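You operate a simulated robot arm through the tools that you are given. There is no shell and no other tool.

The job below is to be done with a simulated robot arm. You get a single attempt, and the scene is never put back.

Task
Crease the orange book on the cart along its spine in the yellow press and pull the bed out.
Fine: one crease; it stays on the press bed, spine against the stop; no crease in the others.
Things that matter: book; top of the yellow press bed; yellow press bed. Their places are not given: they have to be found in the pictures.

The check looks at the end state, three seconds after you hand in, the way a careful person would. Anything else that was tipped, shoved, dropped, spilled or broken makes it a failure.

Robot
A 6-joint arm with a two-finger gripper, fixed in place. Base frame: the origin is at the foot of the arm, x ahead of it, y to its left, z up. Lengths are in m, angles in rad, forces in N, time in s.
With the tool pointing down near the work surface it reaches from about 0.32 to 0.68 m from the base axis. Its first joint turns from -2.897 to 2.897 rad. Payload 3.18 kg.
Tool frame: the origin (TCP) lies between the finger pads and is the grasp point; the fingertips stand 0.03 m ahead of it; z points along the fingers, y is the line along which they close. Largest opening 0.144 m; the body of the gripper starts 0.103 m behind the TCP.
Orientation is that of the tool frame in the base frame, as a unit quaternion [w, x, y, z]. With the fingers straight down and closing along the base's y, the tool's x points along the base's -x, its y along +y and its z along -z.

Tools
- The arm moves only by the tool send_rows. Its argument "increments" is one flat list of numbers, 7 for each row, row after row: the turn, a rotation vector about the base's x, y, z in rad, then the shift along the base's x, y, z in cm, then the finger opening in cm, from 0 to 14.4. In form: [wx, wy, wz, tx, ty, tz, fingers, wx, wy, wz, tx, ty, tz, fingers, ...]. A call has 1 to 20 rows; each row shifts and turns the commanded pose from where the row before left it. Each row takes 0.2 s and may step no farther than 0.05 m and 0.15 rad from the row before; otherwise, or with a gripper value out of range, the whole call is refused. A pose out of reach is approached as far as the arm can. The call stops where the force on the tool passes 40 N (or 10 N more than at its start, if that is more) or the arm is blocked; 0.2 s more then pass. Each finger halts on what it meets, pressing with about 42 N; the grip force reading is that of the motor and also rises with nothing between the fingers. The clock runs only during rows and for 0.2 s after the last one: add rows that do not move to give the fingers time. It gives the time, the measured TCP pose, the force on the tool (base axes), the opening and the grip force at its end, in the units of the frame above (readings bear some noise), with the torque about the TCP (base axes, N m) and any sound that the robot's microphone picked up.
- Cameras (640 x 400 px; columns grow to the right, rows downward): "scene" is fixed at [0.0492, -0.4999, 1.4234]; the picture's right is [0.89, -0.45, 0.00], its down [-0.24, -0.47, -0.85] and it looks along [0.38, 0.76, -0.53] (base axes); focal length 325 px, centre (320, 200). "wrist" rides on the gripper at [0.076, 0.016, -0.143] in the tool frame; the picture's right is [-0.21, 0.98, 0.00], its down [-0.84, -0.18, -0.51] and it looks along [-0.50, -0.11, 0.86] (tool axes); focal length 218 px, centre (320, 200).
- grab_frame(camera): a new picture of that camera. No time passes.
- measure_at(camera, pixels): there is no depth. For up to 12 entries [column, row, z] of the newest picture of that camera ("zoom" is the newest enlarged one), the place [x, y] in the base frame at which the ray of that pixel passes the height z, good to about 0.003 m. No time passes.
- enlarge(camera, box): a new picture of the part [left, top, right, bottom] of that camera's present view, enlarged. No time passes.
- close_job(): hands the job in; it is judged then, once.

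Open the gripper and draw the arm clear of the work before you hand the job in, unless the task says otherwise.

The tools are called after "Call:" by a JSON object that holds its "op" and its "data". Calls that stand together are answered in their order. send_rows: Moves the arm, as the interface text tells. Its arguments: {"type":"object","properties":{"increments":{"type":"array"}},"required":["increments"]} The other tools are called the same way: grab_frame (camera) takes a picture; measure_at (camera, pixels) gives the place at which the rays of pixels pass given heights; enlarge (camera, box) takes an enlarged picture of a part of a camera's view; close_job () hands the job in.

At the start:

```text
t: 0.0
tcp_pos: [0.2333, 0.2732, 1.0094]
orientation: [0.0, 0.0, 1.0, 0.0]
force: [-0.4, 0.5, 0.0]
ft_torque: [-0.03, 0.01, 0.0]
gripper_width: 0.1442
grasp_force: 0.1
```

scene: 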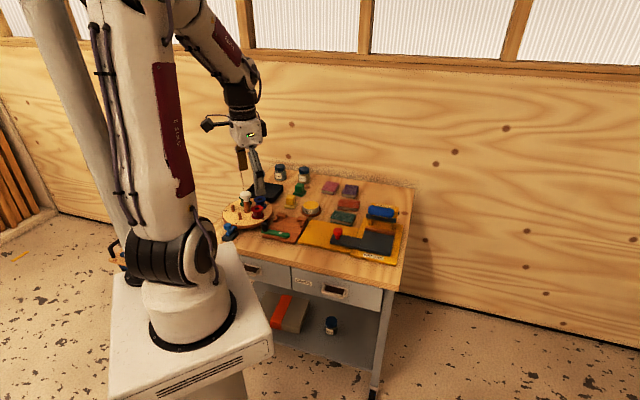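
wrist: 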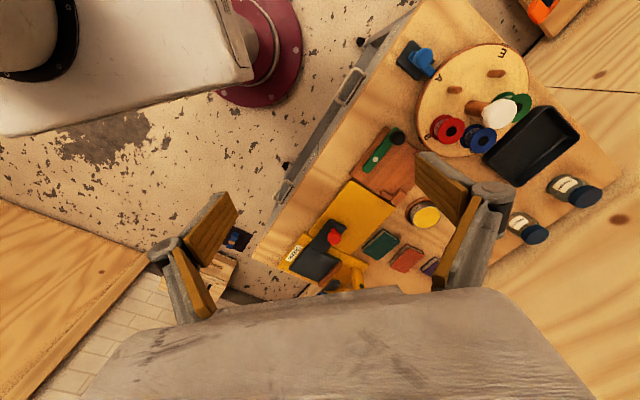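

The scene shows a cart with a yellow press at about (350,235) and small books around (345,200). I'll enlarge both views to see the details.

Call:
{"op": "enlarge", "data": {"camera": "scene", "box": [220, 150, 420, 275]}}

Call:
{"op": "enlarge", "data": {"camera": "wrist", "box": [250, 110, 480, 300]}}

```text
3.20 times, centred on (320, 212) of scene
```

zoom: 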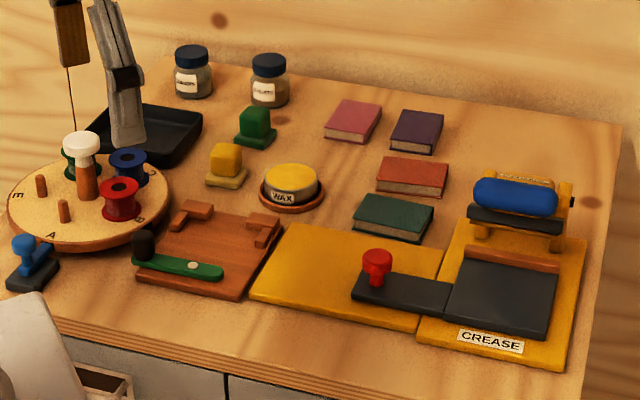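

```text
2.11 times, centred on (365, 205) of wrist
```

zoom: 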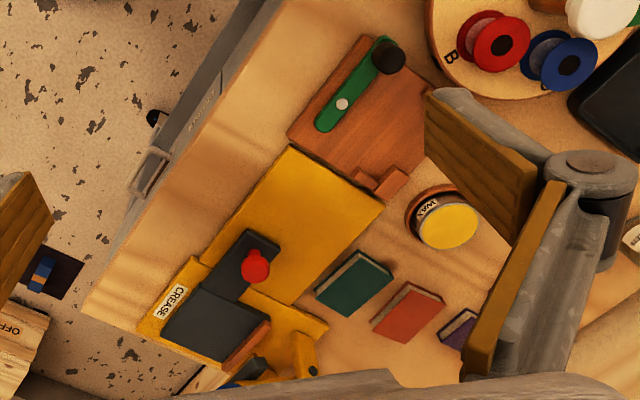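

The press has a yellow base with the "CREASE" label, a dark bed with a brown stop, and a red knob on its tongue. To find the cart's height I'll measure matching corners in both views.

Call:
{"op": "measure_at", "data": {"camera": "scene", "pixels": [[310.6, 220, 0.0], [310.6, 220, 0.2], [310.6, 220, 0.4], [298.1, 242.2, 0.0], [298.1, 242.2, 0.2], [298.1, 242.2, 0.4]]}}

Call:
{"op": "measure_at", "data": {"camera": "zoom", "pixels": [[385, 203, 0.0], [385, 203, 0.2], [385, 203, 0.4], [292, 145, 0.0], [292, 145, 0.2], [292, 145, 0.4]]}}

```text
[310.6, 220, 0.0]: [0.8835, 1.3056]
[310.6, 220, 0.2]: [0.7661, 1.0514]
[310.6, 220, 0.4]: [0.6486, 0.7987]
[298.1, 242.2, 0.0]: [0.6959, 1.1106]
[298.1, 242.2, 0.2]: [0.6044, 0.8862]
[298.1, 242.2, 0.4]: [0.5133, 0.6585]
```

```text
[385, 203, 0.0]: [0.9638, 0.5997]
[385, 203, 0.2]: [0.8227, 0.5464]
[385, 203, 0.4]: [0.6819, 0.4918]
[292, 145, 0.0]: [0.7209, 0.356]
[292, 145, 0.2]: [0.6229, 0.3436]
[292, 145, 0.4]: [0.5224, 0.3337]
```

The yellow plate's top comes out at z≈0.705. I'll measure the press and book corners at nearby heights in both views.

Call:
{"op": "measure_at", "data": {"camera": "zoom", "pixels": [[290, 305, 0.705], [205, 255, 0.705], [256, 266, 0.74], [408, 282, 0.72], [446, 300, 0.72], [408, 342, 0.72], [370, 325, 0.72], [138, 332, 0.705], [195, 258, 0.705], [328, 325, 0.705], [447, 220, 0.74], [160, 335, 0.72]]}}

Call:
{"op": "measure_at", "data": {"camera": "scene", "pixels": [[359, 227.5, 0.705], [350.6, 253.1, 0.705], [337.8, 229.7, 0.74], [338.8, 198.8, 0.72], [360, 200.3, 0.72], [358.1, 209, 0.72], [337.5, 206.3, 0.72], [395.6, 264, 0.705], [403, 225, 0.705], [350.6, 256.5, 0.705], [381, 211, 0.78], [391.6, 255.3, 0.72]]}}

```text
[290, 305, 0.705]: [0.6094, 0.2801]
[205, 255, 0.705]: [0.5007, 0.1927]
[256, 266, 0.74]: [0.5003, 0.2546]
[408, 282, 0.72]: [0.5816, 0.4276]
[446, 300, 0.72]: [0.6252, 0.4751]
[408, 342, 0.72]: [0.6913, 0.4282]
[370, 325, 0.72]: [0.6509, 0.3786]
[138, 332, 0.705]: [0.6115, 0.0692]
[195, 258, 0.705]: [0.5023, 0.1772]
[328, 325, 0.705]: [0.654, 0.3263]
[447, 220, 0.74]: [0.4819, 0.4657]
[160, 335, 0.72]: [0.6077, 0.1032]
```

```text
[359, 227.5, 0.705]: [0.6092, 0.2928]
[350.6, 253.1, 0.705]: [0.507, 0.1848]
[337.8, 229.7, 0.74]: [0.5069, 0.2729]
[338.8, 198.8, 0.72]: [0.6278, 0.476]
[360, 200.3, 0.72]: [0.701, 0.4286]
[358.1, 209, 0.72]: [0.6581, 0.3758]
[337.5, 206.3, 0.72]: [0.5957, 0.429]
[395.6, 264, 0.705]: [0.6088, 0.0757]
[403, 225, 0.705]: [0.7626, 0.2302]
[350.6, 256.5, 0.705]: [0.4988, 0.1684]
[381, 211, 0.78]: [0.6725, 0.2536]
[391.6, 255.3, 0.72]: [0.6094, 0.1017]
```

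The orange book lies at about (0.64, 0.43) and the press base centre at about (0.63, 0.20). I'll enlarge further to understand the press.

Call:
{"op": "enlarge", "data": {"camera": "scene", "box": [325, 195, 415, 270]}}

Call:
{"op": "enlarge", "data": {"camera": "scene", "box": [310, 175, 380, 225]}}

Call:
{"op": "enlarge", "data": {"camera": "scene", "box": [215, 175, 325, 250]}}

```text
5.33 times, centred on (370, 232) of scene
```

zoom: 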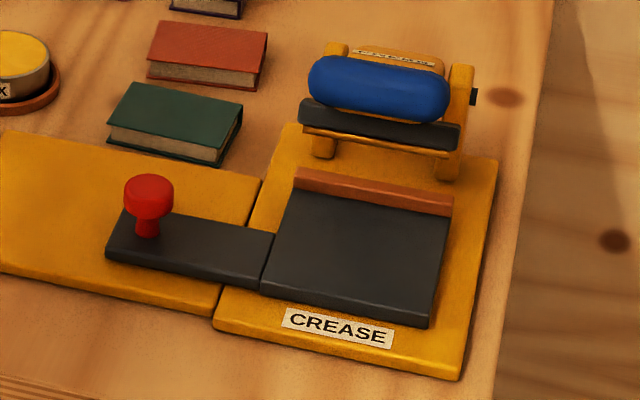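

```text
8.00 times, centred on (345, 200) of scene
```

zoom: 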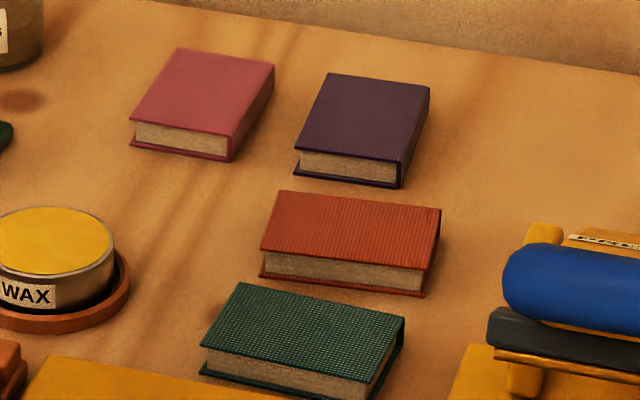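

```text
5.33 times, centred on (270, 212) of scene
```

zoom: 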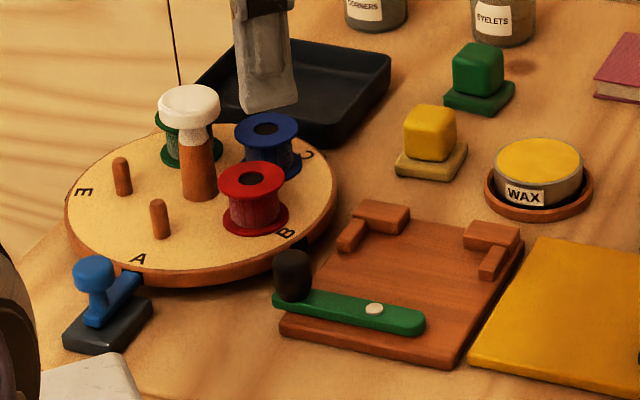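

The bed sits in the press with a tongue and red knob to the left, and the left yellow plate looks like its slide-out track. I'll move the wrist camera above the press and books, turned 45° to the cart, for a closer look.

Call:
{"op": "send_rows", "data": {"increments": [0, 0, 0.1122, 4, -0.4, 0, 14.4, 0, 0, 0.1122, 4.3, -0.4, 0, 14.4, 0, 0, 0.1122, 4.3, -0.4, 0, 14.4, 0, 0, 0.1122, 4.3, -0.4, 0, 14.4, 0, 0, 0.1122, 4.3, -0.4, 0, 14.4, 0, 0, 0.1122, 4.3, -0.4, 0, 14.4, 0, 0, 0.1122, 4, -0.4, 0, 14.4, 0, 0, 0, 0, 0, 0, 14.4]}}

Call:
{"op": "grab_frame", "data": {"camera": "wrist"}}

Call:
{"op": "grab_frame", "data": {"camera": "scene"}}

```text
t: 1.8
tcp_pos: [0.499, 0.2288, 0.952]
orientation: [0.004, -0.384, 0.923, -0.001]
force: [-0.5, -0.2, 0.2]
ft_torque: [0.0, 0.0, -0.03]
gripper_width: 0.1441
grasp_force: 0.1
out of reach, approached as far as the arm can: row 3, 4, 5, 6, 7
```

```text
taken
```

wrist: 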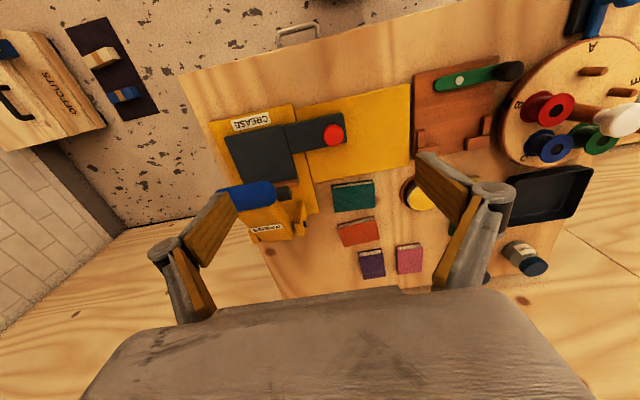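

```text
taken
```

scene: 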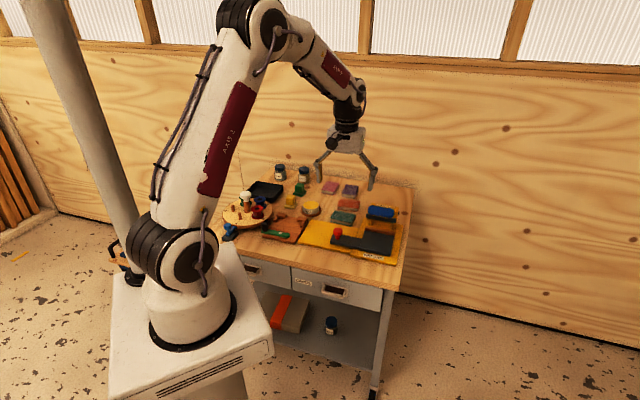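

The arm stopped near (0.50, 0.23, 0.95) at its reach limit, and the wrist view shows the press around (265,170) and the books near (360,230). I'll enlarge those parts.

Call:
{"op": "enlarge", "data": {"camera": "wrist", "box": [205, 95, 365, 250]}}

Call:
{"op": "enlarge", "data": {"camera": "wrist", "box": [310, 165, 440, 285]}}

```text
2.58 times, centred on (285, 172) of wrist
```

zoom: 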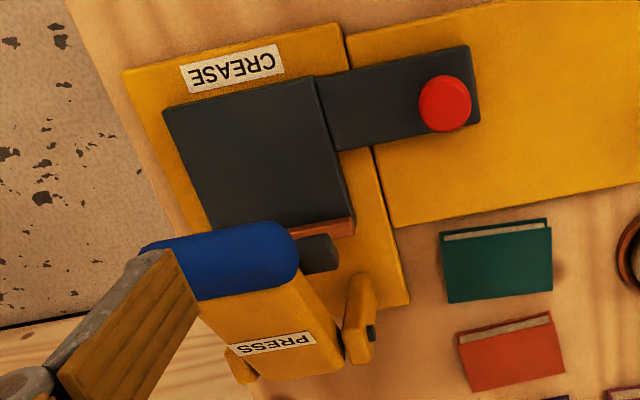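

```text
3.33 times, centred on (375, 225) of wrist
```

zoom: 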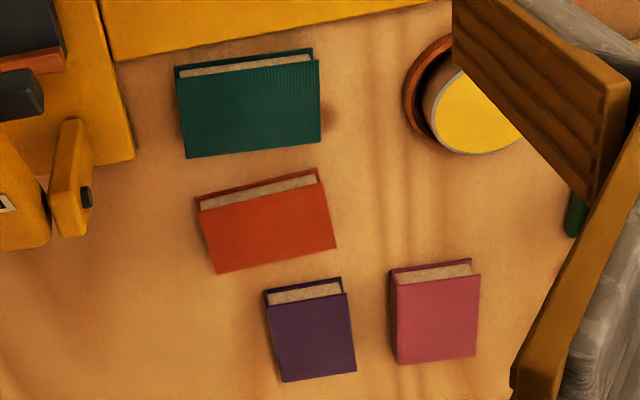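

The head marked "PRESS" is hinged on the posts, with the platen and blue handle at its tip above the stop. I'll enlarge the orange book to find its spine side.

Call:
{"op": "enlarge", "data": {"camera": "scene", "box": [332, 192, 372, 217]}}

Call:
{"op": "measure_at", "data": {"camera": "wrist", "pixels": [[277.3, 195, 0.7], [277.3, 195, 0.75], [277.3, 195, 0.8], [277.3, 195, 0.85], [333.5, 135.5, 0.74], [333.5, 135.5, 0.76]]}}

Call:
{"op": "measure_at", "data": {"camera": "scene", "pixels": [[367.75, 210.9, 0.7], [367.75, 210.9, 0.75], [367.75, 210.9, 0.8], [367.75, 210.9, 0.85], [338, 229.7, 0.74], [338, 229.7, 0.76]]}}

```text
16.00 times, centred on (352, 204) of scene
```

zoom: 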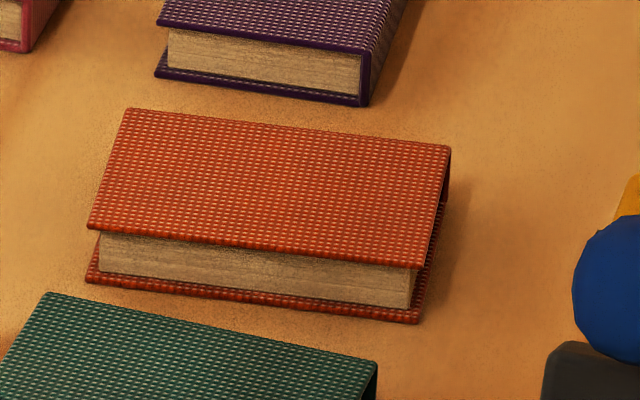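

```text
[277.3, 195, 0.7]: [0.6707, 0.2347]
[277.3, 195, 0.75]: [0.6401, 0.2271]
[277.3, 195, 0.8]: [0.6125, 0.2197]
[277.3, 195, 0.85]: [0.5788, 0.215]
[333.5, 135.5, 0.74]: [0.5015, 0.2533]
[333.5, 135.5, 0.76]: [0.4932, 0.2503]
```

```text
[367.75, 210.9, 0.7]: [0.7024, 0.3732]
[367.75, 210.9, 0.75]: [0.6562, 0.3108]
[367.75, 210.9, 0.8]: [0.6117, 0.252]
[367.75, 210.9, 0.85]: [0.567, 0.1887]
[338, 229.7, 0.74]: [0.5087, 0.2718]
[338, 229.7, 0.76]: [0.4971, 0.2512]
```

The 16x view shows pages on the front long edge and at the right end, so the orange book's spine is at the back long edge. I'll now triangulate bed, stop and book heights with matching points in both views.

Call:
{"op": "measure_at", "data": {"camera": "wrist", "pixels": [[224.2, 136.9, 0.7], [224.2, 136.9, 0.74], [283.1, 125.2, 0.7], [283.1, 125.2, 0.74], [298.6, 181, 0.7], [298.6, 181, 0.74], [208.7, 122.9, 0.68], [208.7, 122.9, 0.72]]}}

Call:
{"op": "measure_at", "data": {"camera": "scene", "pixels": [[390.6, 255.9, 0.7], [390.6, 255.9, 0.74], [359.3, 249.4, 0.7], [359.3, 249.4, 0.74], [365.7, 226.9, 0.7], [365.7, 226.9, 0.74], [395.7, 266.3, 0.68], [395.7, 266.3, 0.72]]}}

```text
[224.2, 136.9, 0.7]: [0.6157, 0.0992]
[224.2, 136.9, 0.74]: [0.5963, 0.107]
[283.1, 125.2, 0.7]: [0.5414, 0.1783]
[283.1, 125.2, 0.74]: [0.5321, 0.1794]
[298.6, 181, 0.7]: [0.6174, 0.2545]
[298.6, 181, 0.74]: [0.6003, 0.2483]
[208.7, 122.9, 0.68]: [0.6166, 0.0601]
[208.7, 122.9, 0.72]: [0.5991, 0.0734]
```

```text
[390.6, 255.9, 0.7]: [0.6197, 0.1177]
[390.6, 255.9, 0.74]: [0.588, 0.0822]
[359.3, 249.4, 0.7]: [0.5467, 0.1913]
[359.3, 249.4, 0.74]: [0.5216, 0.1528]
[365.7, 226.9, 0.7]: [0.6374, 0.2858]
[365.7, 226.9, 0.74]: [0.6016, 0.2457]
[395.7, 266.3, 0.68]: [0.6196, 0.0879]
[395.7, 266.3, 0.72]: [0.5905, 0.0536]
```

Base top is at z≈0.703, bed top ≈0.715, stop top ≈0.737, the knob cap ≈0.758 and the blue handle ≈0.83. Next I'll measure edges for exact directions: the left plate's corners in the wrist view and the orange book's corners.

Call:
{"op": "measure_at", "data": {"camera": "wrist", "pixels": [[313.3, 183.4, 0.703], [412, 162, 0.703], [294.7, 108.6, 0.703], [410, 85, 0.703], [337.5, 224.5, 0.715], [374.4, 216, 0.715], [379.6, 239.5, 0.715], [343.5, 246.5, 0.715], [356, 178.7, 0.715], [321, 183.5, 0.715]]}}

Call:
{"op": "measure_at", "data": {"camera": "scene", "pixels": [[340, 198.5, 0.715], [360.1, 201.2, 0.715], [358, 208.4, 0.715], [337.7, 206, 0.715], [337.5, 209.4, 0.69], [358, 211.9, 0.69]]}}

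```text
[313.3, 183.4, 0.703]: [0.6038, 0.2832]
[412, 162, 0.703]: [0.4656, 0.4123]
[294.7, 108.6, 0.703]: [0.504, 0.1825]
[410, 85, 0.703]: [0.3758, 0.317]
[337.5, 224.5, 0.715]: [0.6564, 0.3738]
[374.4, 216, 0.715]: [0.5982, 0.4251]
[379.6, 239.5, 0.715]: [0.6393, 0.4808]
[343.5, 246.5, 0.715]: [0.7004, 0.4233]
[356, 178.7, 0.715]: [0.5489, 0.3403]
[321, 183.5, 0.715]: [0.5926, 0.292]
```

```text
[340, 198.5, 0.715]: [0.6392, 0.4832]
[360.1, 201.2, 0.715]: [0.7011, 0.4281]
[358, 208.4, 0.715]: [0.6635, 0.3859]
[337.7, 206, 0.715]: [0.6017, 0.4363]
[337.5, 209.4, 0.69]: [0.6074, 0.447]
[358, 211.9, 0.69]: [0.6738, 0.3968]
```

The left plate runs at 135°, so the slide direction is about (-0.71, 0.71); the orange book is at about (0.650, 0.430), turned roughly 3.5° from the cart. I'll lower 5 cm first to see how the commanded pose relates to the measured one.

Call:
{"op": "send_rows", "data": {"increments": [0, 0, 0, 0, 0, -5, 14.4, 0, 0, 0, 0, 0, 0, 14.4]}}

Call:
{"op": "grab_frame", "data": {"camera": "wrist"}}

```text
t: 2.4
tcp_pos: [0.5014, 0.2285, 0.9025]
orientation: [0.0, -0.383, 0.924, 0.0]
force: [0.0, 0.9, 0.1]
ft_torque: [0.0, 0.0, -0.01]
gripper_width: 0.1441
grasp_force: 0.0
```

```text
taken
```

wrist: 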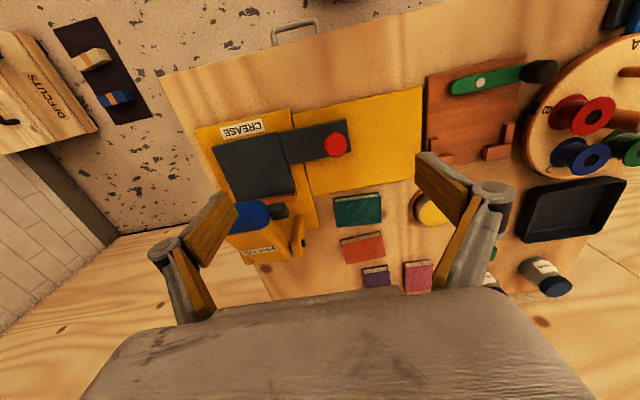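

The command now starts from the measured pose, so the arm is at (0.501, 0.229, 0.9025). I'll enlarge around the knob at (336,145) and measure it.

Call:
{"op": "enlarge", "data": {"camera": "wrist", "box": [190, 90, 430, 270]}}

Call:
{"op": "measure_at", "data": {"camera": "wrist", "pixels": [[336, 145, 0.76], [325, 145, 0.75], [347, 145, 0.75], [336, 134, 0.75], [336, 156, 0.75]]}}

```text
2.22 times, centred on (310, 180) of wrist
```

zoom: 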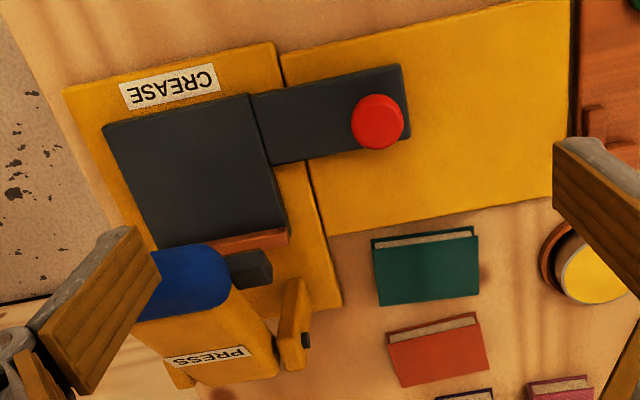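

```text
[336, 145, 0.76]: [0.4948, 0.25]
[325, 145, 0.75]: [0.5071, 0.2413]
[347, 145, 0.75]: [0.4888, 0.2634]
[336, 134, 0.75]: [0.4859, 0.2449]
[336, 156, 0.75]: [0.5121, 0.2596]
```

The knob centre is at (0.495, 0.250), about 3 cm across, cap top near z=0.76. I'll go above it with the fingers at 6 cm, stopping at z=0.81 to check.

Call:
{"op": "send_rows", "data": {"increments": [0, 0, 0, -0.6, 2.15, -3, 8, 0, 0, 0, 0, 0, -4, 6, 0, 0, 0, 0, 0, -2.2, 6, 0, 0, 0, 0, 0, 0, 6]}}

Call:
{"op": "grab_frame", "data": {"camera": "wrist"}}

Call:
{"op": "enlarge", "data": {"camera": "scene", "box": [290, 150, 420, 265]}}

```text
t: 3.4
tcp_pos: [0.4939, 0.251, 0.8118]
orientation: [-0.001, -0.383, 0.924, 0.0]
force: [0.1, -0.5, 0.3]
ft_torque: [-0.01, -0.03, -0.03]
gripper_width: 0.0599
grasp_force: 0.1
```

```text
taken
```

wrist: 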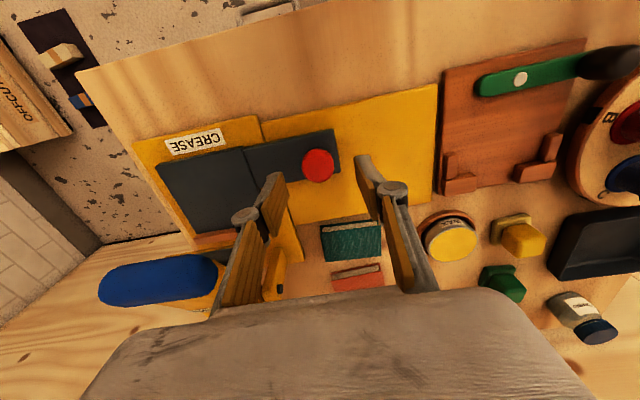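

```text
3.48 times, centred on (355, 208) of scene
```

zoom: 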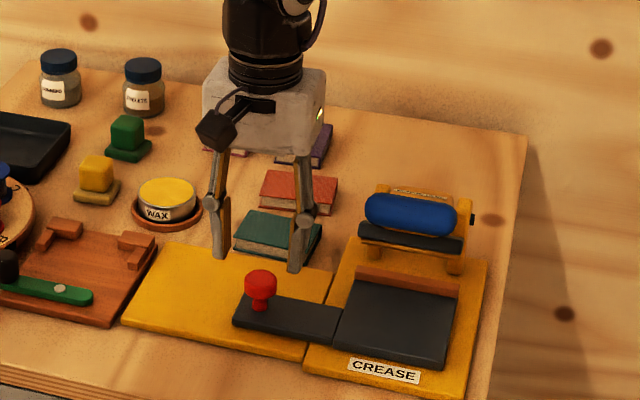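

The fingers straddle the knob seen at (318,165) in the wrist view. I'll measure the knob again from here before descending, plus the blue handle's ends.

Call:
{"op": "measure_at", "data": {"camera": "wrist", "pixels": [[318, 165, 0.755], [318, 165, 0.765], [102, 290, 0.83], [215, 272, 0.83], [102, 290, 0.81], [215, 272, 0.81], [158, 158, 0.715], [243, 147, 0.715]]}}

Call:
{"op": "measure_at", "data": {"camera": "scene", "pixels": [[366.7, 211.0, 0.81], [366.7, 211, 0.83], [395, 213.5, 0.81], [395, 213.5, 0.83], [337, 230, 0.755], [337, 230, 0.765]]}}

```text
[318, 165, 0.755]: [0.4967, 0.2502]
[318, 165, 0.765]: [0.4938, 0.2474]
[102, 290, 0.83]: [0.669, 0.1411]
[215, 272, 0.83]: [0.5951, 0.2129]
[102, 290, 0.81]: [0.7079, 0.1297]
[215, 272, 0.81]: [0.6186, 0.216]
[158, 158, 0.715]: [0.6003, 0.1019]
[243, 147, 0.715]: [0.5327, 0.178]
```

```text
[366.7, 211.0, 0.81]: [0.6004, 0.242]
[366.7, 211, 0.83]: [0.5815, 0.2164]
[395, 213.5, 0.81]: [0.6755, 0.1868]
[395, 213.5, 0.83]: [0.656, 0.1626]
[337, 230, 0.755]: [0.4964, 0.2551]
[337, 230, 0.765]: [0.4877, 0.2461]
```

The knob is confirmed at (0.496, 0.250). I'll descend straight to z≈0.752 so the tips stay about 7 mm above the tongue, then close loosely to 3.6 cm.

Call:
{"op": "send_rows", "data": {"increments": [0, 0, 0, 0.2, -0.1, -3, 6, 0, 0, 0, 0, 0, -2, 6, 0, 0, 0, 0, 0, -1, 6, 0, 0, 0, 0, 0, 0, 4.6, 0, 0, 0, 0, 0, 0, 3.8, 0, 0, 0, 0, 0, 0, 3.6]}}

Call:
{"op": "grab_frame", "data": {"camera": "wrist"}}

Call:
{"op": "enlarge", "data": {"camera": "scene", "box": [310, 190, 390, 250]}}

```text
t: 4.8
tcp_pos: [0.4969, 0.2511, 0.7542]
orientation: [0.002, -0.383, 0.924, -0.001]
force: [-0.5, -2.4, 26.2]
ft_torque: [-0.27, -0.04, 0.06]
gripper_width: 0.0375
grasp_force: 0.7
```

```text
taken
```

wrist: 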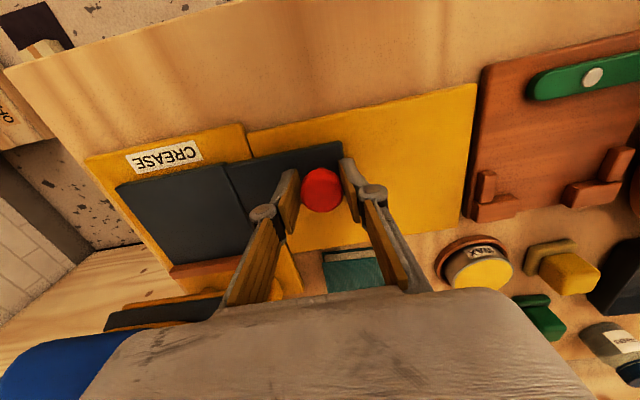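

```text
6.67 times, centred on (350, 220) of scene
```

zoom: 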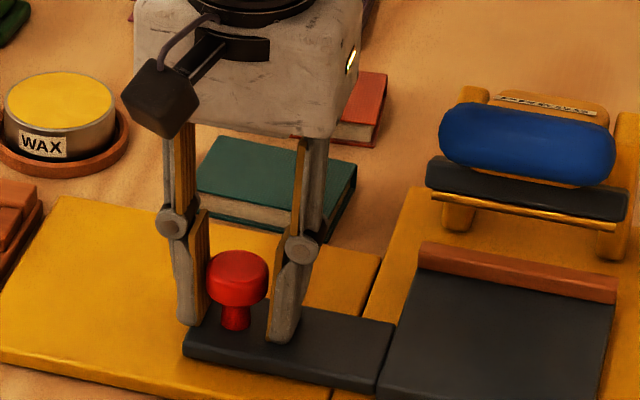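

The 26 N upward force at z=0.754 means the tips touch the tongue, so the tongue top is at about 0.724. I'll raise 0.7 cm to relieve it.

Call:
{"op": "send_rows", "data": {"increments": [0, 0, 0, 0, 0, 0.7, 3.6, 0, 0, 0, 0, 0, 0, 3.6]}}

```text
t: 5.4
tcp_pos: [0.4964, 0.2498, 0.759]
orientation: [-0.001, -0.382, 0.924, 0.0]
force: [-0.5, -0.9, -0.2]
ft_torque: [0.0, 0.01, 0.02]
gripper_width: 0.0361
grasp_force: 0.1
```

The force is gone at z=0.759 and the fingers loosely cage the knob. I'll pull the bed left along (-0.707, 0.707) by 6 cm first.

Call:
{"op": "send_rows", "data": {"increments": [0, 0, 0, -0.7, 0.7, 0, 3.6, 0, 0, 0, -1.06, 1.06, 0, 3.6, 0, 0, 0, -1.06, 1.06, 0, 3.6, 0, 0, 0, -1.06, 1.06, 0, 3.6, 0, 0, 0, -0.7, 0.7, 0, 3.6, 0, 0, 0, 0, 0, 0, 3.6]}}

Call:
{"op": "grab_frame", "data": {"camera": "wrist"}}

Call:
{"op": "enlarge", "data": {"camera": "scene", "box": [280, 170, 410, 270]}}

```text
t: 6.8
tcp_pos: [0.4512, 0.2984, 0.7584]
orientation: [0.0, -0.383, 0.924, 0.0]
force: [2.4, -1.3, -0.2]
ft_torque: [-0.01, 0.0, 0.0]
gripper_width: 0.037
grasp_force: 1.0
```

```text
taken
```

wrist: 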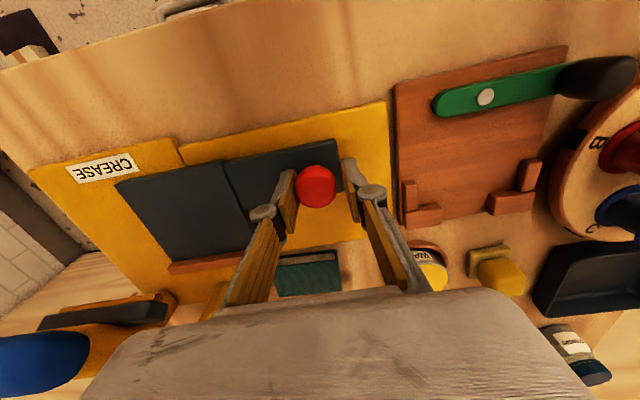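

```text
4.00 times, centred on (345, 220) of scene
```

zoom: 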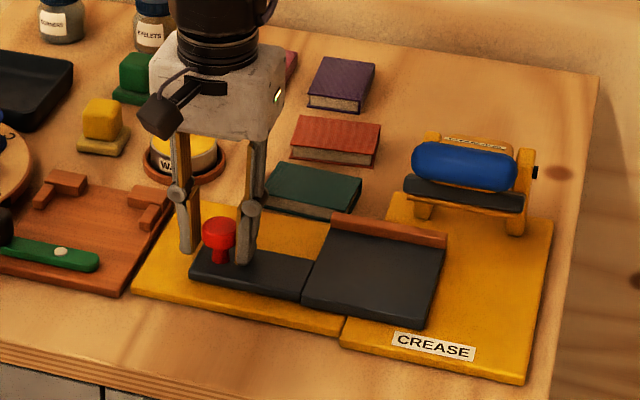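

The bed slides freely with about 3 N, and the tongue still has about 5 cm to the plate's left edge. I'll continue pulling 4.5 cm in small steps and watch for an end stop.

Call:
{"op": "send_rows", "data": {"increments": [0, 0, 0, -0.7, 0.7, 0, 3.6, 0, 0, 0, -0.7, 0.7, 0, 3.6, 0, 0, 0, -0.7, 0.7, 0, 3.6, 0, 0, 0, -0.7, 0.7, 0, 3.6, 0, 0, 0, -0.35, 0.35, 0, 3.6, 0, 0, 0, 0, 0, 0, 3.6]}}

Call:
{"op": "grab_frame", "data": {"camera": "wrist"}}

Call:
{"op": "enlarge", "data": {"camera": "scene", "box": [280, 170, 410, 270]}}

```text
t: 8.2
tcp_pos: [0.4208, 0.3284, 0.7592]
orientation: [0.0, -0.382, 0.924, 0.0]
force: [1.9, -2.0, -1.3]
ft_torque: [-0.02, 0.0, -0.02]
gripper_width: 0.0375
grasp_force: 0.6
```

```text
taken
```

wrist: 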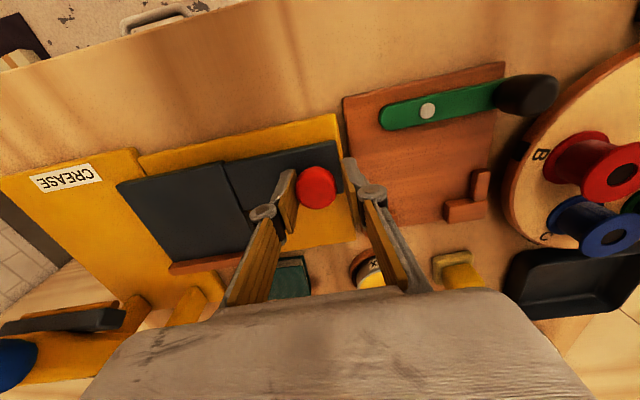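

```text
4.00 times, centred on (345, 220) of scene
```

zoom: 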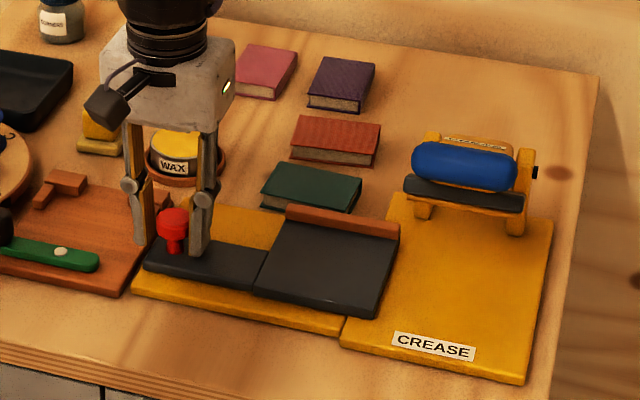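

The bed has moved about 10.7 cm and is clear of the press head. I'll pull up to 1.5 cm more in 5 mm steps to feel for the end of travel.

Call:
{"op": "send_rows", "data": {"increments": [0, 0, 0, -0.35, 0.35, 0, 3.6, 0, 0, 0, -0.35, 0.35, 0, 3.6, 0, 0, 0, -0.35, 0.35, 0, 3.6, 0, 0, 0, 0, 0, 0, 3.6]}}

Call:
{"op": "enlarge", "data": {"camera": "scene", "box": [280, 170, 410, 270]}}

```text
t: 9.2
tcp_pos: [0.4107, 0.3379, 0.7598]
orientation: [0.0, -0.383, 0.924, 0.0]
force: [9.9, -10.2, -7.2]
ft_torque: [-0.03, -0.03, -0.01]
gripper_width: 0.0445
grasp_force: 7.0
```

```text
4.00 times, centred on (345, 220) of scene
```

zoom: 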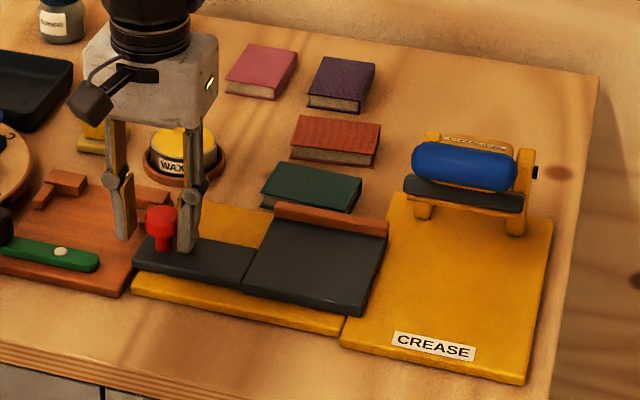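

The force rose to 14 N with a finger deflected, so the bed is at its outer end stop after about 11.5 cm of travel. I'll back off 6 mm, then lift straight off the knob.

Call:
{"op": "send_rows", "data": {"increments": [0, 0, 0, 0.45, -0.45, 0, 4.2, 0, 0, 0, 0, 0, 0, 4.2, 0, 0, 0, 0, 0, 2, 4.2, 0, 0, 0, 0, 0, 4, 4.2, 0, 0, 0, 0, 0, 5, 5, 0, 0, 0, 0, 0, 4, 8, 0, 0, 0, 0, 0, 0, 10]}}

Call:
{"op": "grab_frame", "data": {"camera": "wrist"}}

Call:
{"op": "enlarge", "data": {"camera": "scene", "box": [280, 170, 410, 270]}}

```text
t: 10.8
tcp_pos: [0.4154, 0.332, 0.9105]
orientation: [0.0, -0.382, 0.924, 0.0]
force: [-0.2, 0.1, 0.0]
ft_torque: [-0.03, -0.04, -0.03]
gripper_width: 0.1
grasp_force: 0.0
```

```text
taken
```

wrist: 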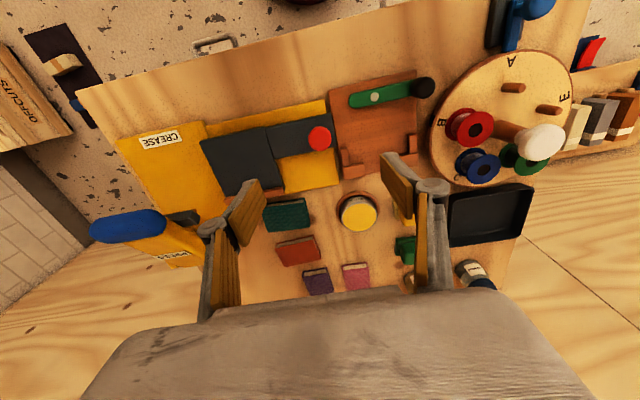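

```text
4.00 times, centred on (345, 220) of scene
```

zoom: 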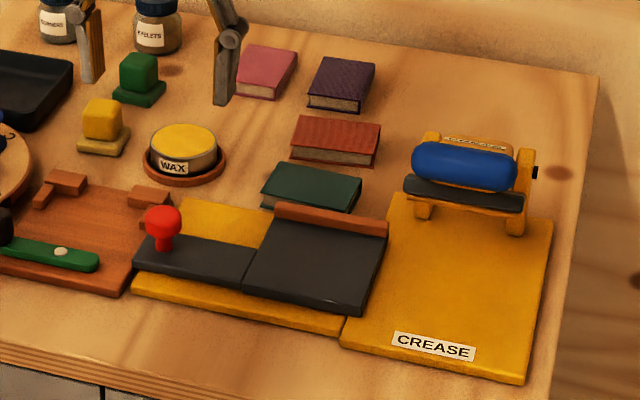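

The bed stays out and the fingers are clear at z=0.91. The book is beyond vertical reach, so I'll tilt the tool about 25° outward (plus 3.5° yaw for the book's angle) while moving to a standoff at about (0.605, 0.379, 0.875).

Call:
{"op": "send_rows", "data": {"increments": [0, 0, 0.061, 2, 0.5, 0, 12, 0.0817, -0.0723, 0, 4, 1.0, -0.5, 12, 0.0817, -0.0723, 0, 4, 1.0, -1, 12, 0.0817, -0.0723, 0, 4.5, 1.1, -1, 12, 0.0817, -0.0723, 0, 4.5, 1.1, -1, 12, 0, 0, 0, 0, 0, 0, 12]}}

Call:
{"op": "grab_frame", "data": {"camera": "wrist"}}

Call:
{"op": "grab_frame", "data": {"camera": "scene"}}

```text
t: 12.2
tcp_pos: [0.6043, 0.3825, 0.8735]
orientation: [0.198, -0.401, 0.89, 0.089]
force: [0.3, 0.5, 0.5]
ft_torque: [-0.01, 0.01, 0.02]
gripper_width: 0.1198
grasp_force: 0.0
```

```text
taken
```

wrist: 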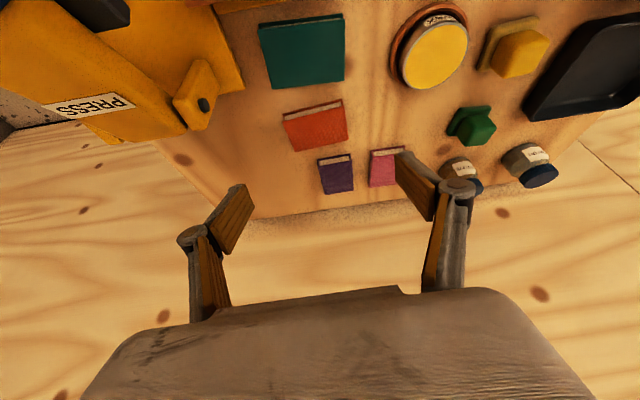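

```text
taken
```

scene: 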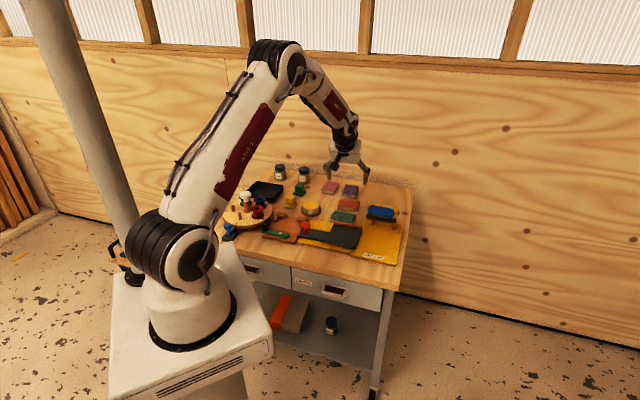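

The pose was reached and the orange book shows at about (316,125) in the wrist view. I'll enlarge it and measure its corners.

Call:
{"op": "enlarge", "data": {"camera": "wrist", "box": [240, 60, 400, 200]}}

Call:
{"op": "enlarge", "data": {"camera": "scene", "box": [300, 165, 400, 225]}}

```text
2.86 times, centred on (320, 130) of wrist
```

zoom: 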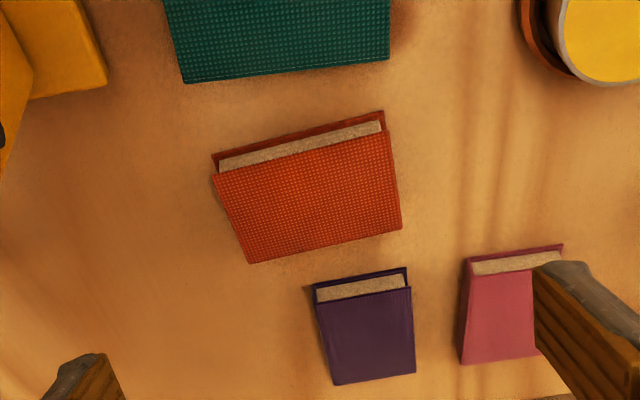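

```text
6.40 times, centred on (350, 195) of scene
```

zoom: 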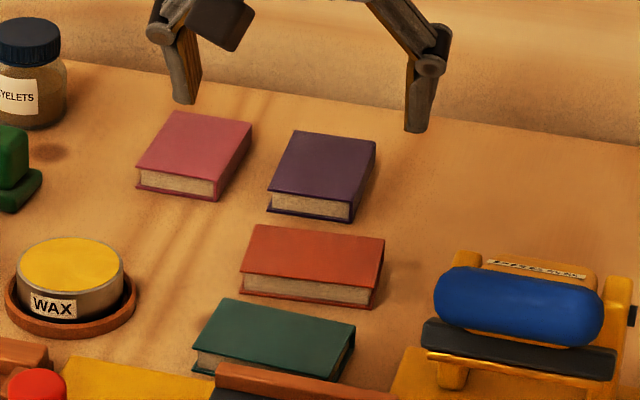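

The book's cover corners are clear in both views. I'll measure them at two heights to triangulate the top and bottom of the book.

Call:
{"op": "measure_at", "data": {"camera": "wrist", "pixels": [[282.9, 121.6, 0.7], [282.9, 121.6, 0.73], [343.4, 105.6, 0.7], [343.4, 105.6, 0.73], [348.7, 140.5, 0.7], [348.7, 140.5, 0.73], [294.8, 152.1, 0.7], [294.8, 152.1, 0.73], [282.2, 113.9, 0.69], [282.2, 113.9, 0.71], [342, 99.3, 0.69], [342, 99.3, 0.71]]}}

Call:
{"op": "measure_at", "data": {"camera": "scene", "pixels": [[358.1, 208.75, 0.7], [358.1, 208.75, 0.73], [337.5, 206.25, 0.7], [337.5, 206.25, 0.73], [339.8, 198.9, 0.7], [339.8, 198.9, 0.73], [360.2, 201.1, 0.7], [360.2, 201.1, 0.73], [357.8, 212.0, 0.69], [357.8, 212.0, 0.71], [337.2, 209.5, 0.69], [337.2, 209.5, 0.71]]}}

```text
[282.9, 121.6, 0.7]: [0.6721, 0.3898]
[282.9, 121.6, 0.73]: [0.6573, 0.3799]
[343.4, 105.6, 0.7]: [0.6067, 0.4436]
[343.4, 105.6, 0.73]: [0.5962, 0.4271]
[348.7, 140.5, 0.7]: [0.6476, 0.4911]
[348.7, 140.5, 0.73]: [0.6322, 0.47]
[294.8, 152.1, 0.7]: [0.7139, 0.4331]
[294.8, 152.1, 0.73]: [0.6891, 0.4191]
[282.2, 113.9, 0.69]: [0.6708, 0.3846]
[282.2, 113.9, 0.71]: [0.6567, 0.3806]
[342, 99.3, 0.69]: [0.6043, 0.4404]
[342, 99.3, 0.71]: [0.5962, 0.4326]
```

```text
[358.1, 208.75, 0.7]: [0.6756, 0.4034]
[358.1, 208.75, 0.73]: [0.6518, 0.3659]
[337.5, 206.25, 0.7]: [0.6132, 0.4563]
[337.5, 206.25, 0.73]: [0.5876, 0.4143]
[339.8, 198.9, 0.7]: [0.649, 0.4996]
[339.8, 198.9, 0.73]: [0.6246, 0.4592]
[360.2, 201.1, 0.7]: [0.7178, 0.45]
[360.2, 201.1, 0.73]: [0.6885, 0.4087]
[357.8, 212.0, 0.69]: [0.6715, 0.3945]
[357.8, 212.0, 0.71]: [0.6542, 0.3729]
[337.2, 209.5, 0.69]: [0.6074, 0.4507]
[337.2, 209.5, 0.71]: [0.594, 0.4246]
```

Triangulation puts the book centre at (0.651, 0.432), top at about 0.716, size about 8.1 × 5.8 cm, long axis at -41°. I'll go along the tool axis to just above it, TCP z≈0.762, and check.

Call:
{"op": "send_rows", "data": {"increments": [0, 0, 0, 1.0, 1.0, -3.5, 11, 0, 0, 0, 1.0, 1.0, -3.5, 11, 0, 0, 0, 1.1, 1.2, -3.1, 11, 0, 0, 0, 0, 0, -1.0, 11, 0, 0, 0, 0, 0, 0, 11]}}

Call:
{"op": "grab_frame", "data": {"camera": "wrist"}}

Call:
{"op": "enlarge", "data": {"camera": "scene", "box": [300, 165, 400, 225]}}

```text
t: 13.4
tcp_pos: [0.6361, 0.4147, 0.7651]
orientation: [0.198, -0.401, 0.89, 0.089]
force: [1.2, 0.5, 0.1]
ft_torque: [0.01, 0.02, 0.01]
gripper_width: 0.11
grasp_force: 0.1
```

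```text
taken
```

wrist: 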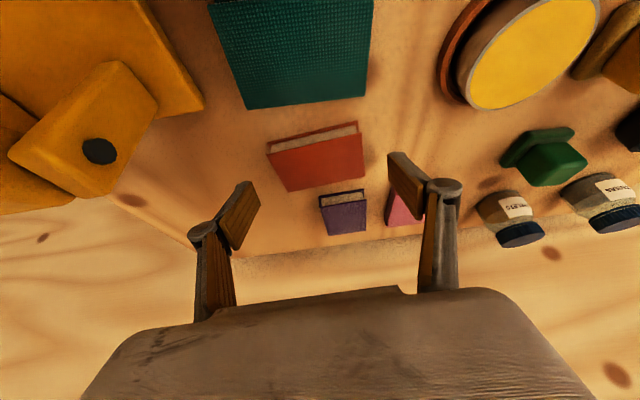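

```text
6.40 times, centred on (350, 195) of scene
```

zoom: 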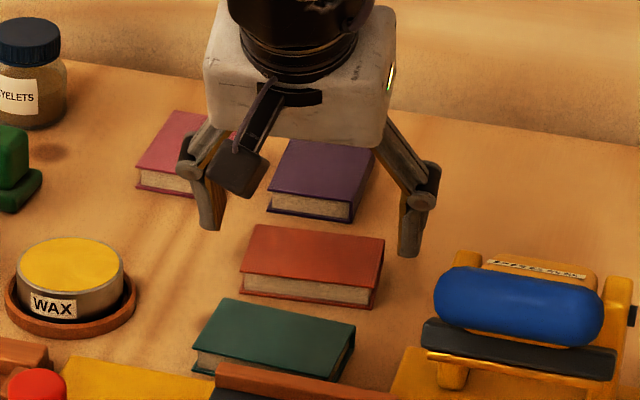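

The fingers straddle the book's two ends in the scene view, tips near (210,225) and (410,250) of the zoom. I'll descend to TCP (0.643, 0.423, 0.738) with the fingers still open and check force.

Call:
{"op": "send_rows", "data": {"increments": [0, 0, 0, 0.35, 0.4, -1.4, 11, 0, 0, 0, 0.34, 0.4, -1.0, 11, 0, 0, 0, 0, 0, -0.3, 11, 0, 0, 0, 0, 0, 0, 11]}}

Call:
{"op": "enlarge", "data": {"camera": "scene", "box": [315, 180, 385, 222]}}

Call:
{"op": "grab_frame", "data": {"camera": "wrist"}}

```text
t: 14.4
tcp_pos: [0.6434, 0.4214, 0.7374]
orientation: [0.197, -0.4, 0.891, 0.089]
force: [0.1, -1.0, 0.9]
ft_torque: [-0.01, -0.01, 0.02]
gripper_width: 0.1101
grasp_force: 0.0
```

```text
9.14 times, centred on (350, 201) of scene
```

zoom: 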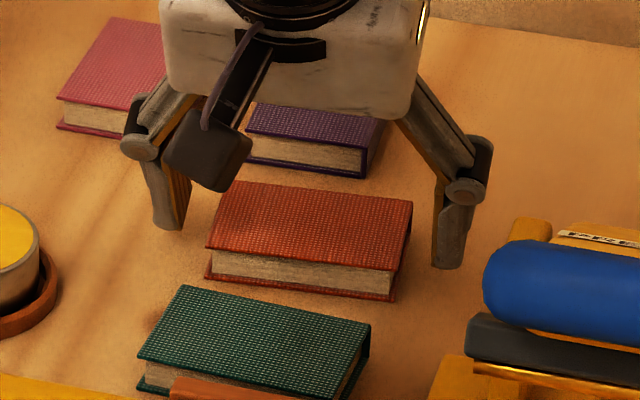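

```text
taken
```

wrist: 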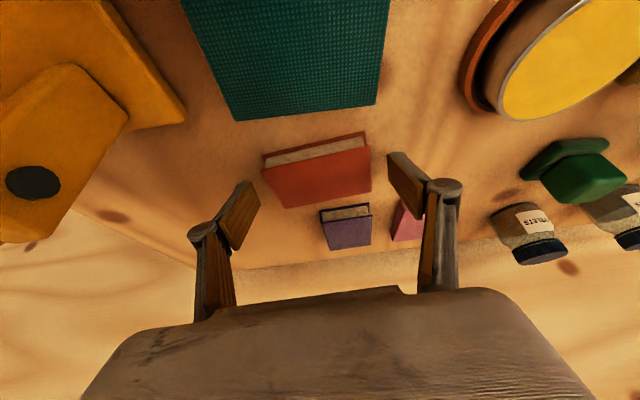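

No contact yet, tips about 2–3 mm above the cart and level with the middle of the book's ends. I'll lower 2 mm and close gently on the book.

Call:
{"op": "send_rows", "data": {"increments": [0, 0, 0, 0, 0, -0.2, 11, 0, 0, 0, 0, 0, 0, 9, 0, 0, 0, 0, 0, 0, 8, 0, 0, 0, 0, 0, 0, 7, 0, 0, 0, 0, 0, 0, 7, 0, 0, 0, 0, 0, 0, 7]}}

Call:
{"op": "enlarge", "data": {"camera": "scene", "box": [315, 180, 385, 222]}}

Call:
{"op": "grab_frame", "data": {"camera": "wrist"}}

```text
t: 15.8
tcp_pos: [0.6441, 0.4214, 0.7359]
orientation: [0.198, -0.4, 0.89, 0.089]
force: [-0.5, -0.4, 0.9]
ft_torque: [-0.02, -0.01, 0.01]
gripper_width: 0.0832
grasp_force: 42.1
```

```text
9.14 times, centred on (350, 201) of scene
```

zoom: 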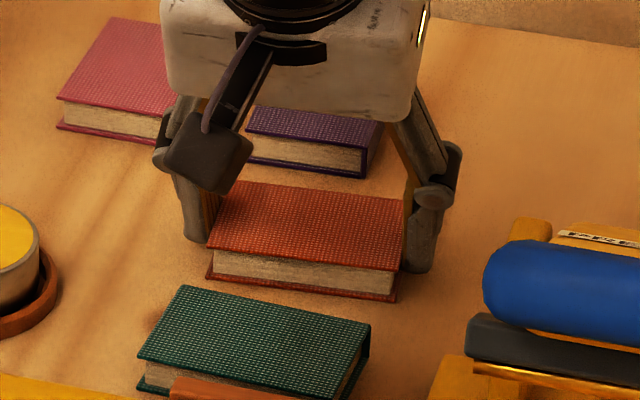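

```text
taken
```

wrist: 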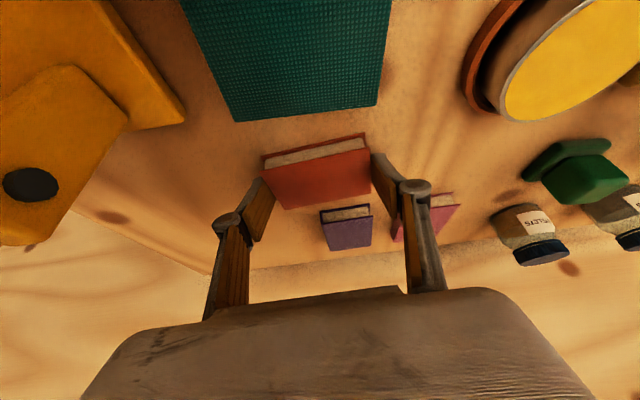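

The grip is on the book: 8.3 cm opening at 42 N. I'll lift 5 cm straight up and check that it comes along.

Call:
{"op": "send_rows", "data": {"increments": [0, 0, 0, 0, 0, 1, 7, 0, 0, 0, 0, 0, 2, 7, 0, 0, 0, 0, 0, 2, 7, 0, 0, 0, 0, 0, 0, 7]}}

Call:
{"op": "enlarge", "data": {"camera": "scene", "box": [300, 165, 400, 225]}}

Call:
{"op": "grab_frame", "data": {"camera": "wrist"}}

```text
t: 16.8
tcp_pos: [0.644, 0.4224, 0.784]
orientation: [0.197, -0.401, 0.89, 0.089]
force: [0.2, -0.1, -0.3]
ft_torque: [0.0, 0.04, 0.02]
gripper_width: 0.0833
grasp_force: 41.7
```

```text
6.40 times, centred on (350, 195) of scene
```

zoom: 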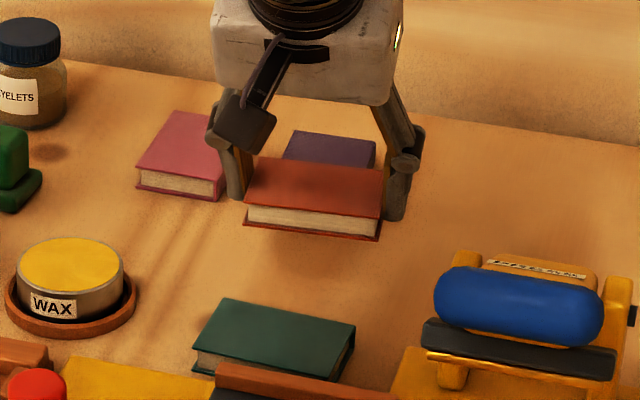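

```text
taken
```

wrist: 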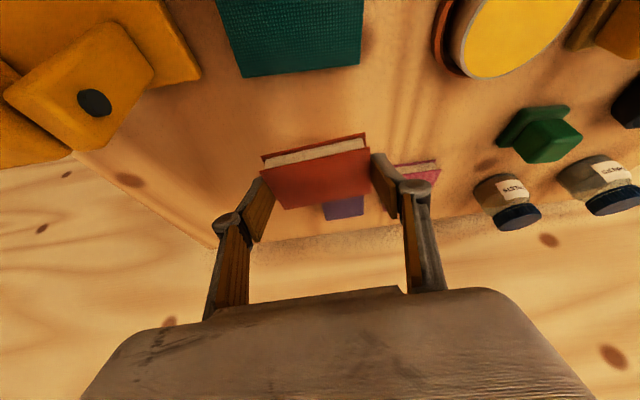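

The book is lifted level and held at 42 N. I'll carry it up and over to above the out-slid bed, undoing the 3.5° yaw on the way so the spine lines up with the stop.

Call:
{"op": "send_rows", "data": {"increments": [0, 0, 0, -1.5, -1, 3.5, 7, 0, 0, 0, -2.5, -2, 3.5, 7, 0, 0, 0, -2.7, -3.5, 2, 7, 0, 0, 0, -2.7, -4, 1, 7, 0, 0, -0.03, -2.7, -4, 0, 7, 0, 0, -0.031, -2.6, -4, 0, 7, 0, 0, 0, 0, 0, 0, 7]}}

Call:
{"op": "grab_frame", "data": {"camera": "wrist"}}

Call:
{"op": "enlarge", "data": {"camera": "scene", "box": [280, 160, 410, 265]}}

```text
t: 18.4
tcp_pos: [0.4961, 0.235, 0.884]
orientation: [0.199, -0.373, 0.903, 0.083]
force: [0.3, -0.3, 0.0]
ft_torque: [0.0, -0.03, 0.01]
gripper_width: 0.0829
grasp_force: 42.0
```

```text
taken
```

wrist: 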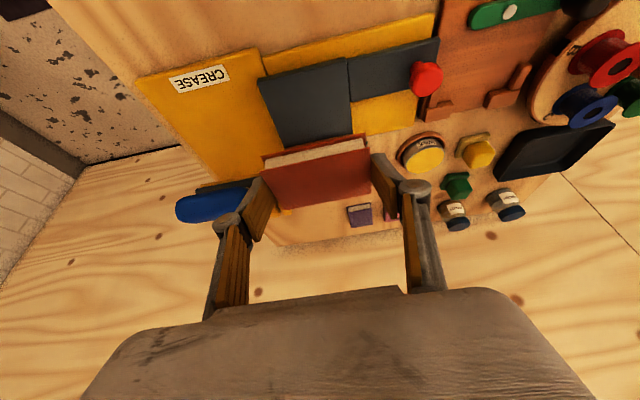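

```text
3.81 times, centred on (345, 212) of scene
```

zoom: 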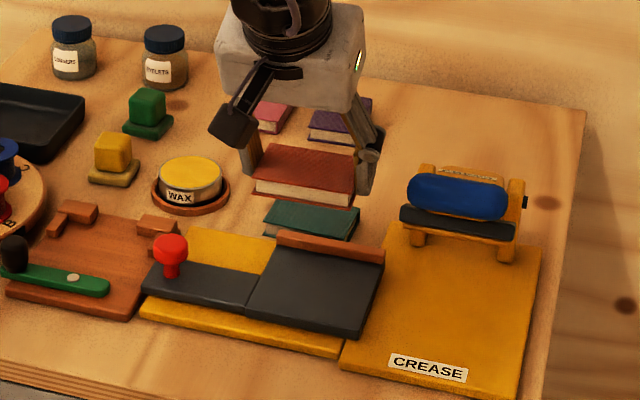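

Still firmly held at 42 N, now above the bed. I'll enlarge the bed in the scene view to pin down the stop line.

Call:
{"op": "enlarge", "data": {"camera": "scene", "box": [315, 210, 375, 250]}}

Call:
{"op": "enlarge", "data": {"camera": "wrist", "box": [230, 20, 460, 165]}}

```text
10.00 times, centred on (345, 230) of scene
```

zoom: 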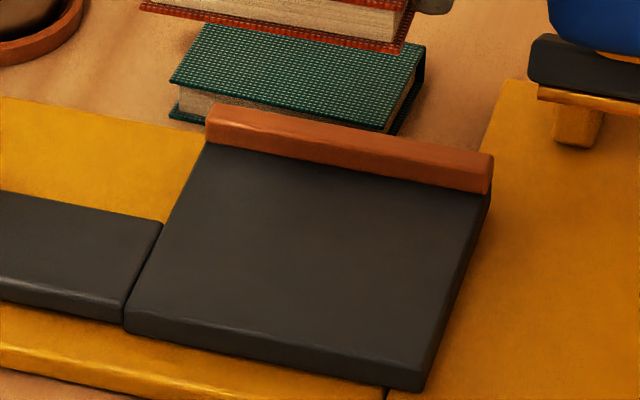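

```text
2.76 times, centred on (345, 92) of wrist
```

zoom: 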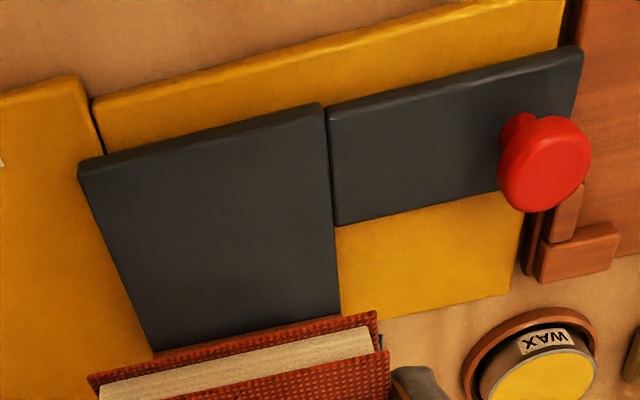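

I'll measure the stop's foot line (205,145)–(490,193) and the bed's front edge in the scene zoom, and the bed's front corners in the wrist view.

Call:
{"op": "measure_at", "data": {"camera": "scene", "pixels": [[333.5, 224.5, 0.72], [362, 229.3, 0.72], [325.5, 241, 0.72], [355, 246.8, 0.72], [333.6, 222.6, 0.74], [362.1, 227, 0.74], [333.5, 224.5, 0.715], [362, 229.3, 0.715]]}}

Call:
{"op": "measure_at", "data": {"camera": "wrist", "pixels": [[258, 79.8, 0.72], [345.7, 57.3, 0.72], [258, 79.8, 0.715], [345.7, 57.3, 0.715], [440, 35, 0.72]]}}

```text
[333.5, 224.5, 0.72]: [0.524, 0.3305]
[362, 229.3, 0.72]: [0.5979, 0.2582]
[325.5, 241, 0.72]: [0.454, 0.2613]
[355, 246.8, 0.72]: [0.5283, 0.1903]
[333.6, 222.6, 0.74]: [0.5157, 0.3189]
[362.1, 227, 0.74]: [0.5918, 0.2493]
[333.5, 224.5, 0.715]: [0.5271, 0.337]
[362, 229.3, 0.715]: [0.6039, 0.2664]
```

```text
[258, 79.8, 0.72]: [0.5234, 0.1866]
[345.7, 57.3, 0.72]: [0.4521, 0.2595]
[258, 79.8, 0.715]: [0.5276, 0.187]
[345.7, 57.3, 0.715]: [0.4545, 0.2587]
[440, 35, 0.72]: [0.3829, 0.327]
```

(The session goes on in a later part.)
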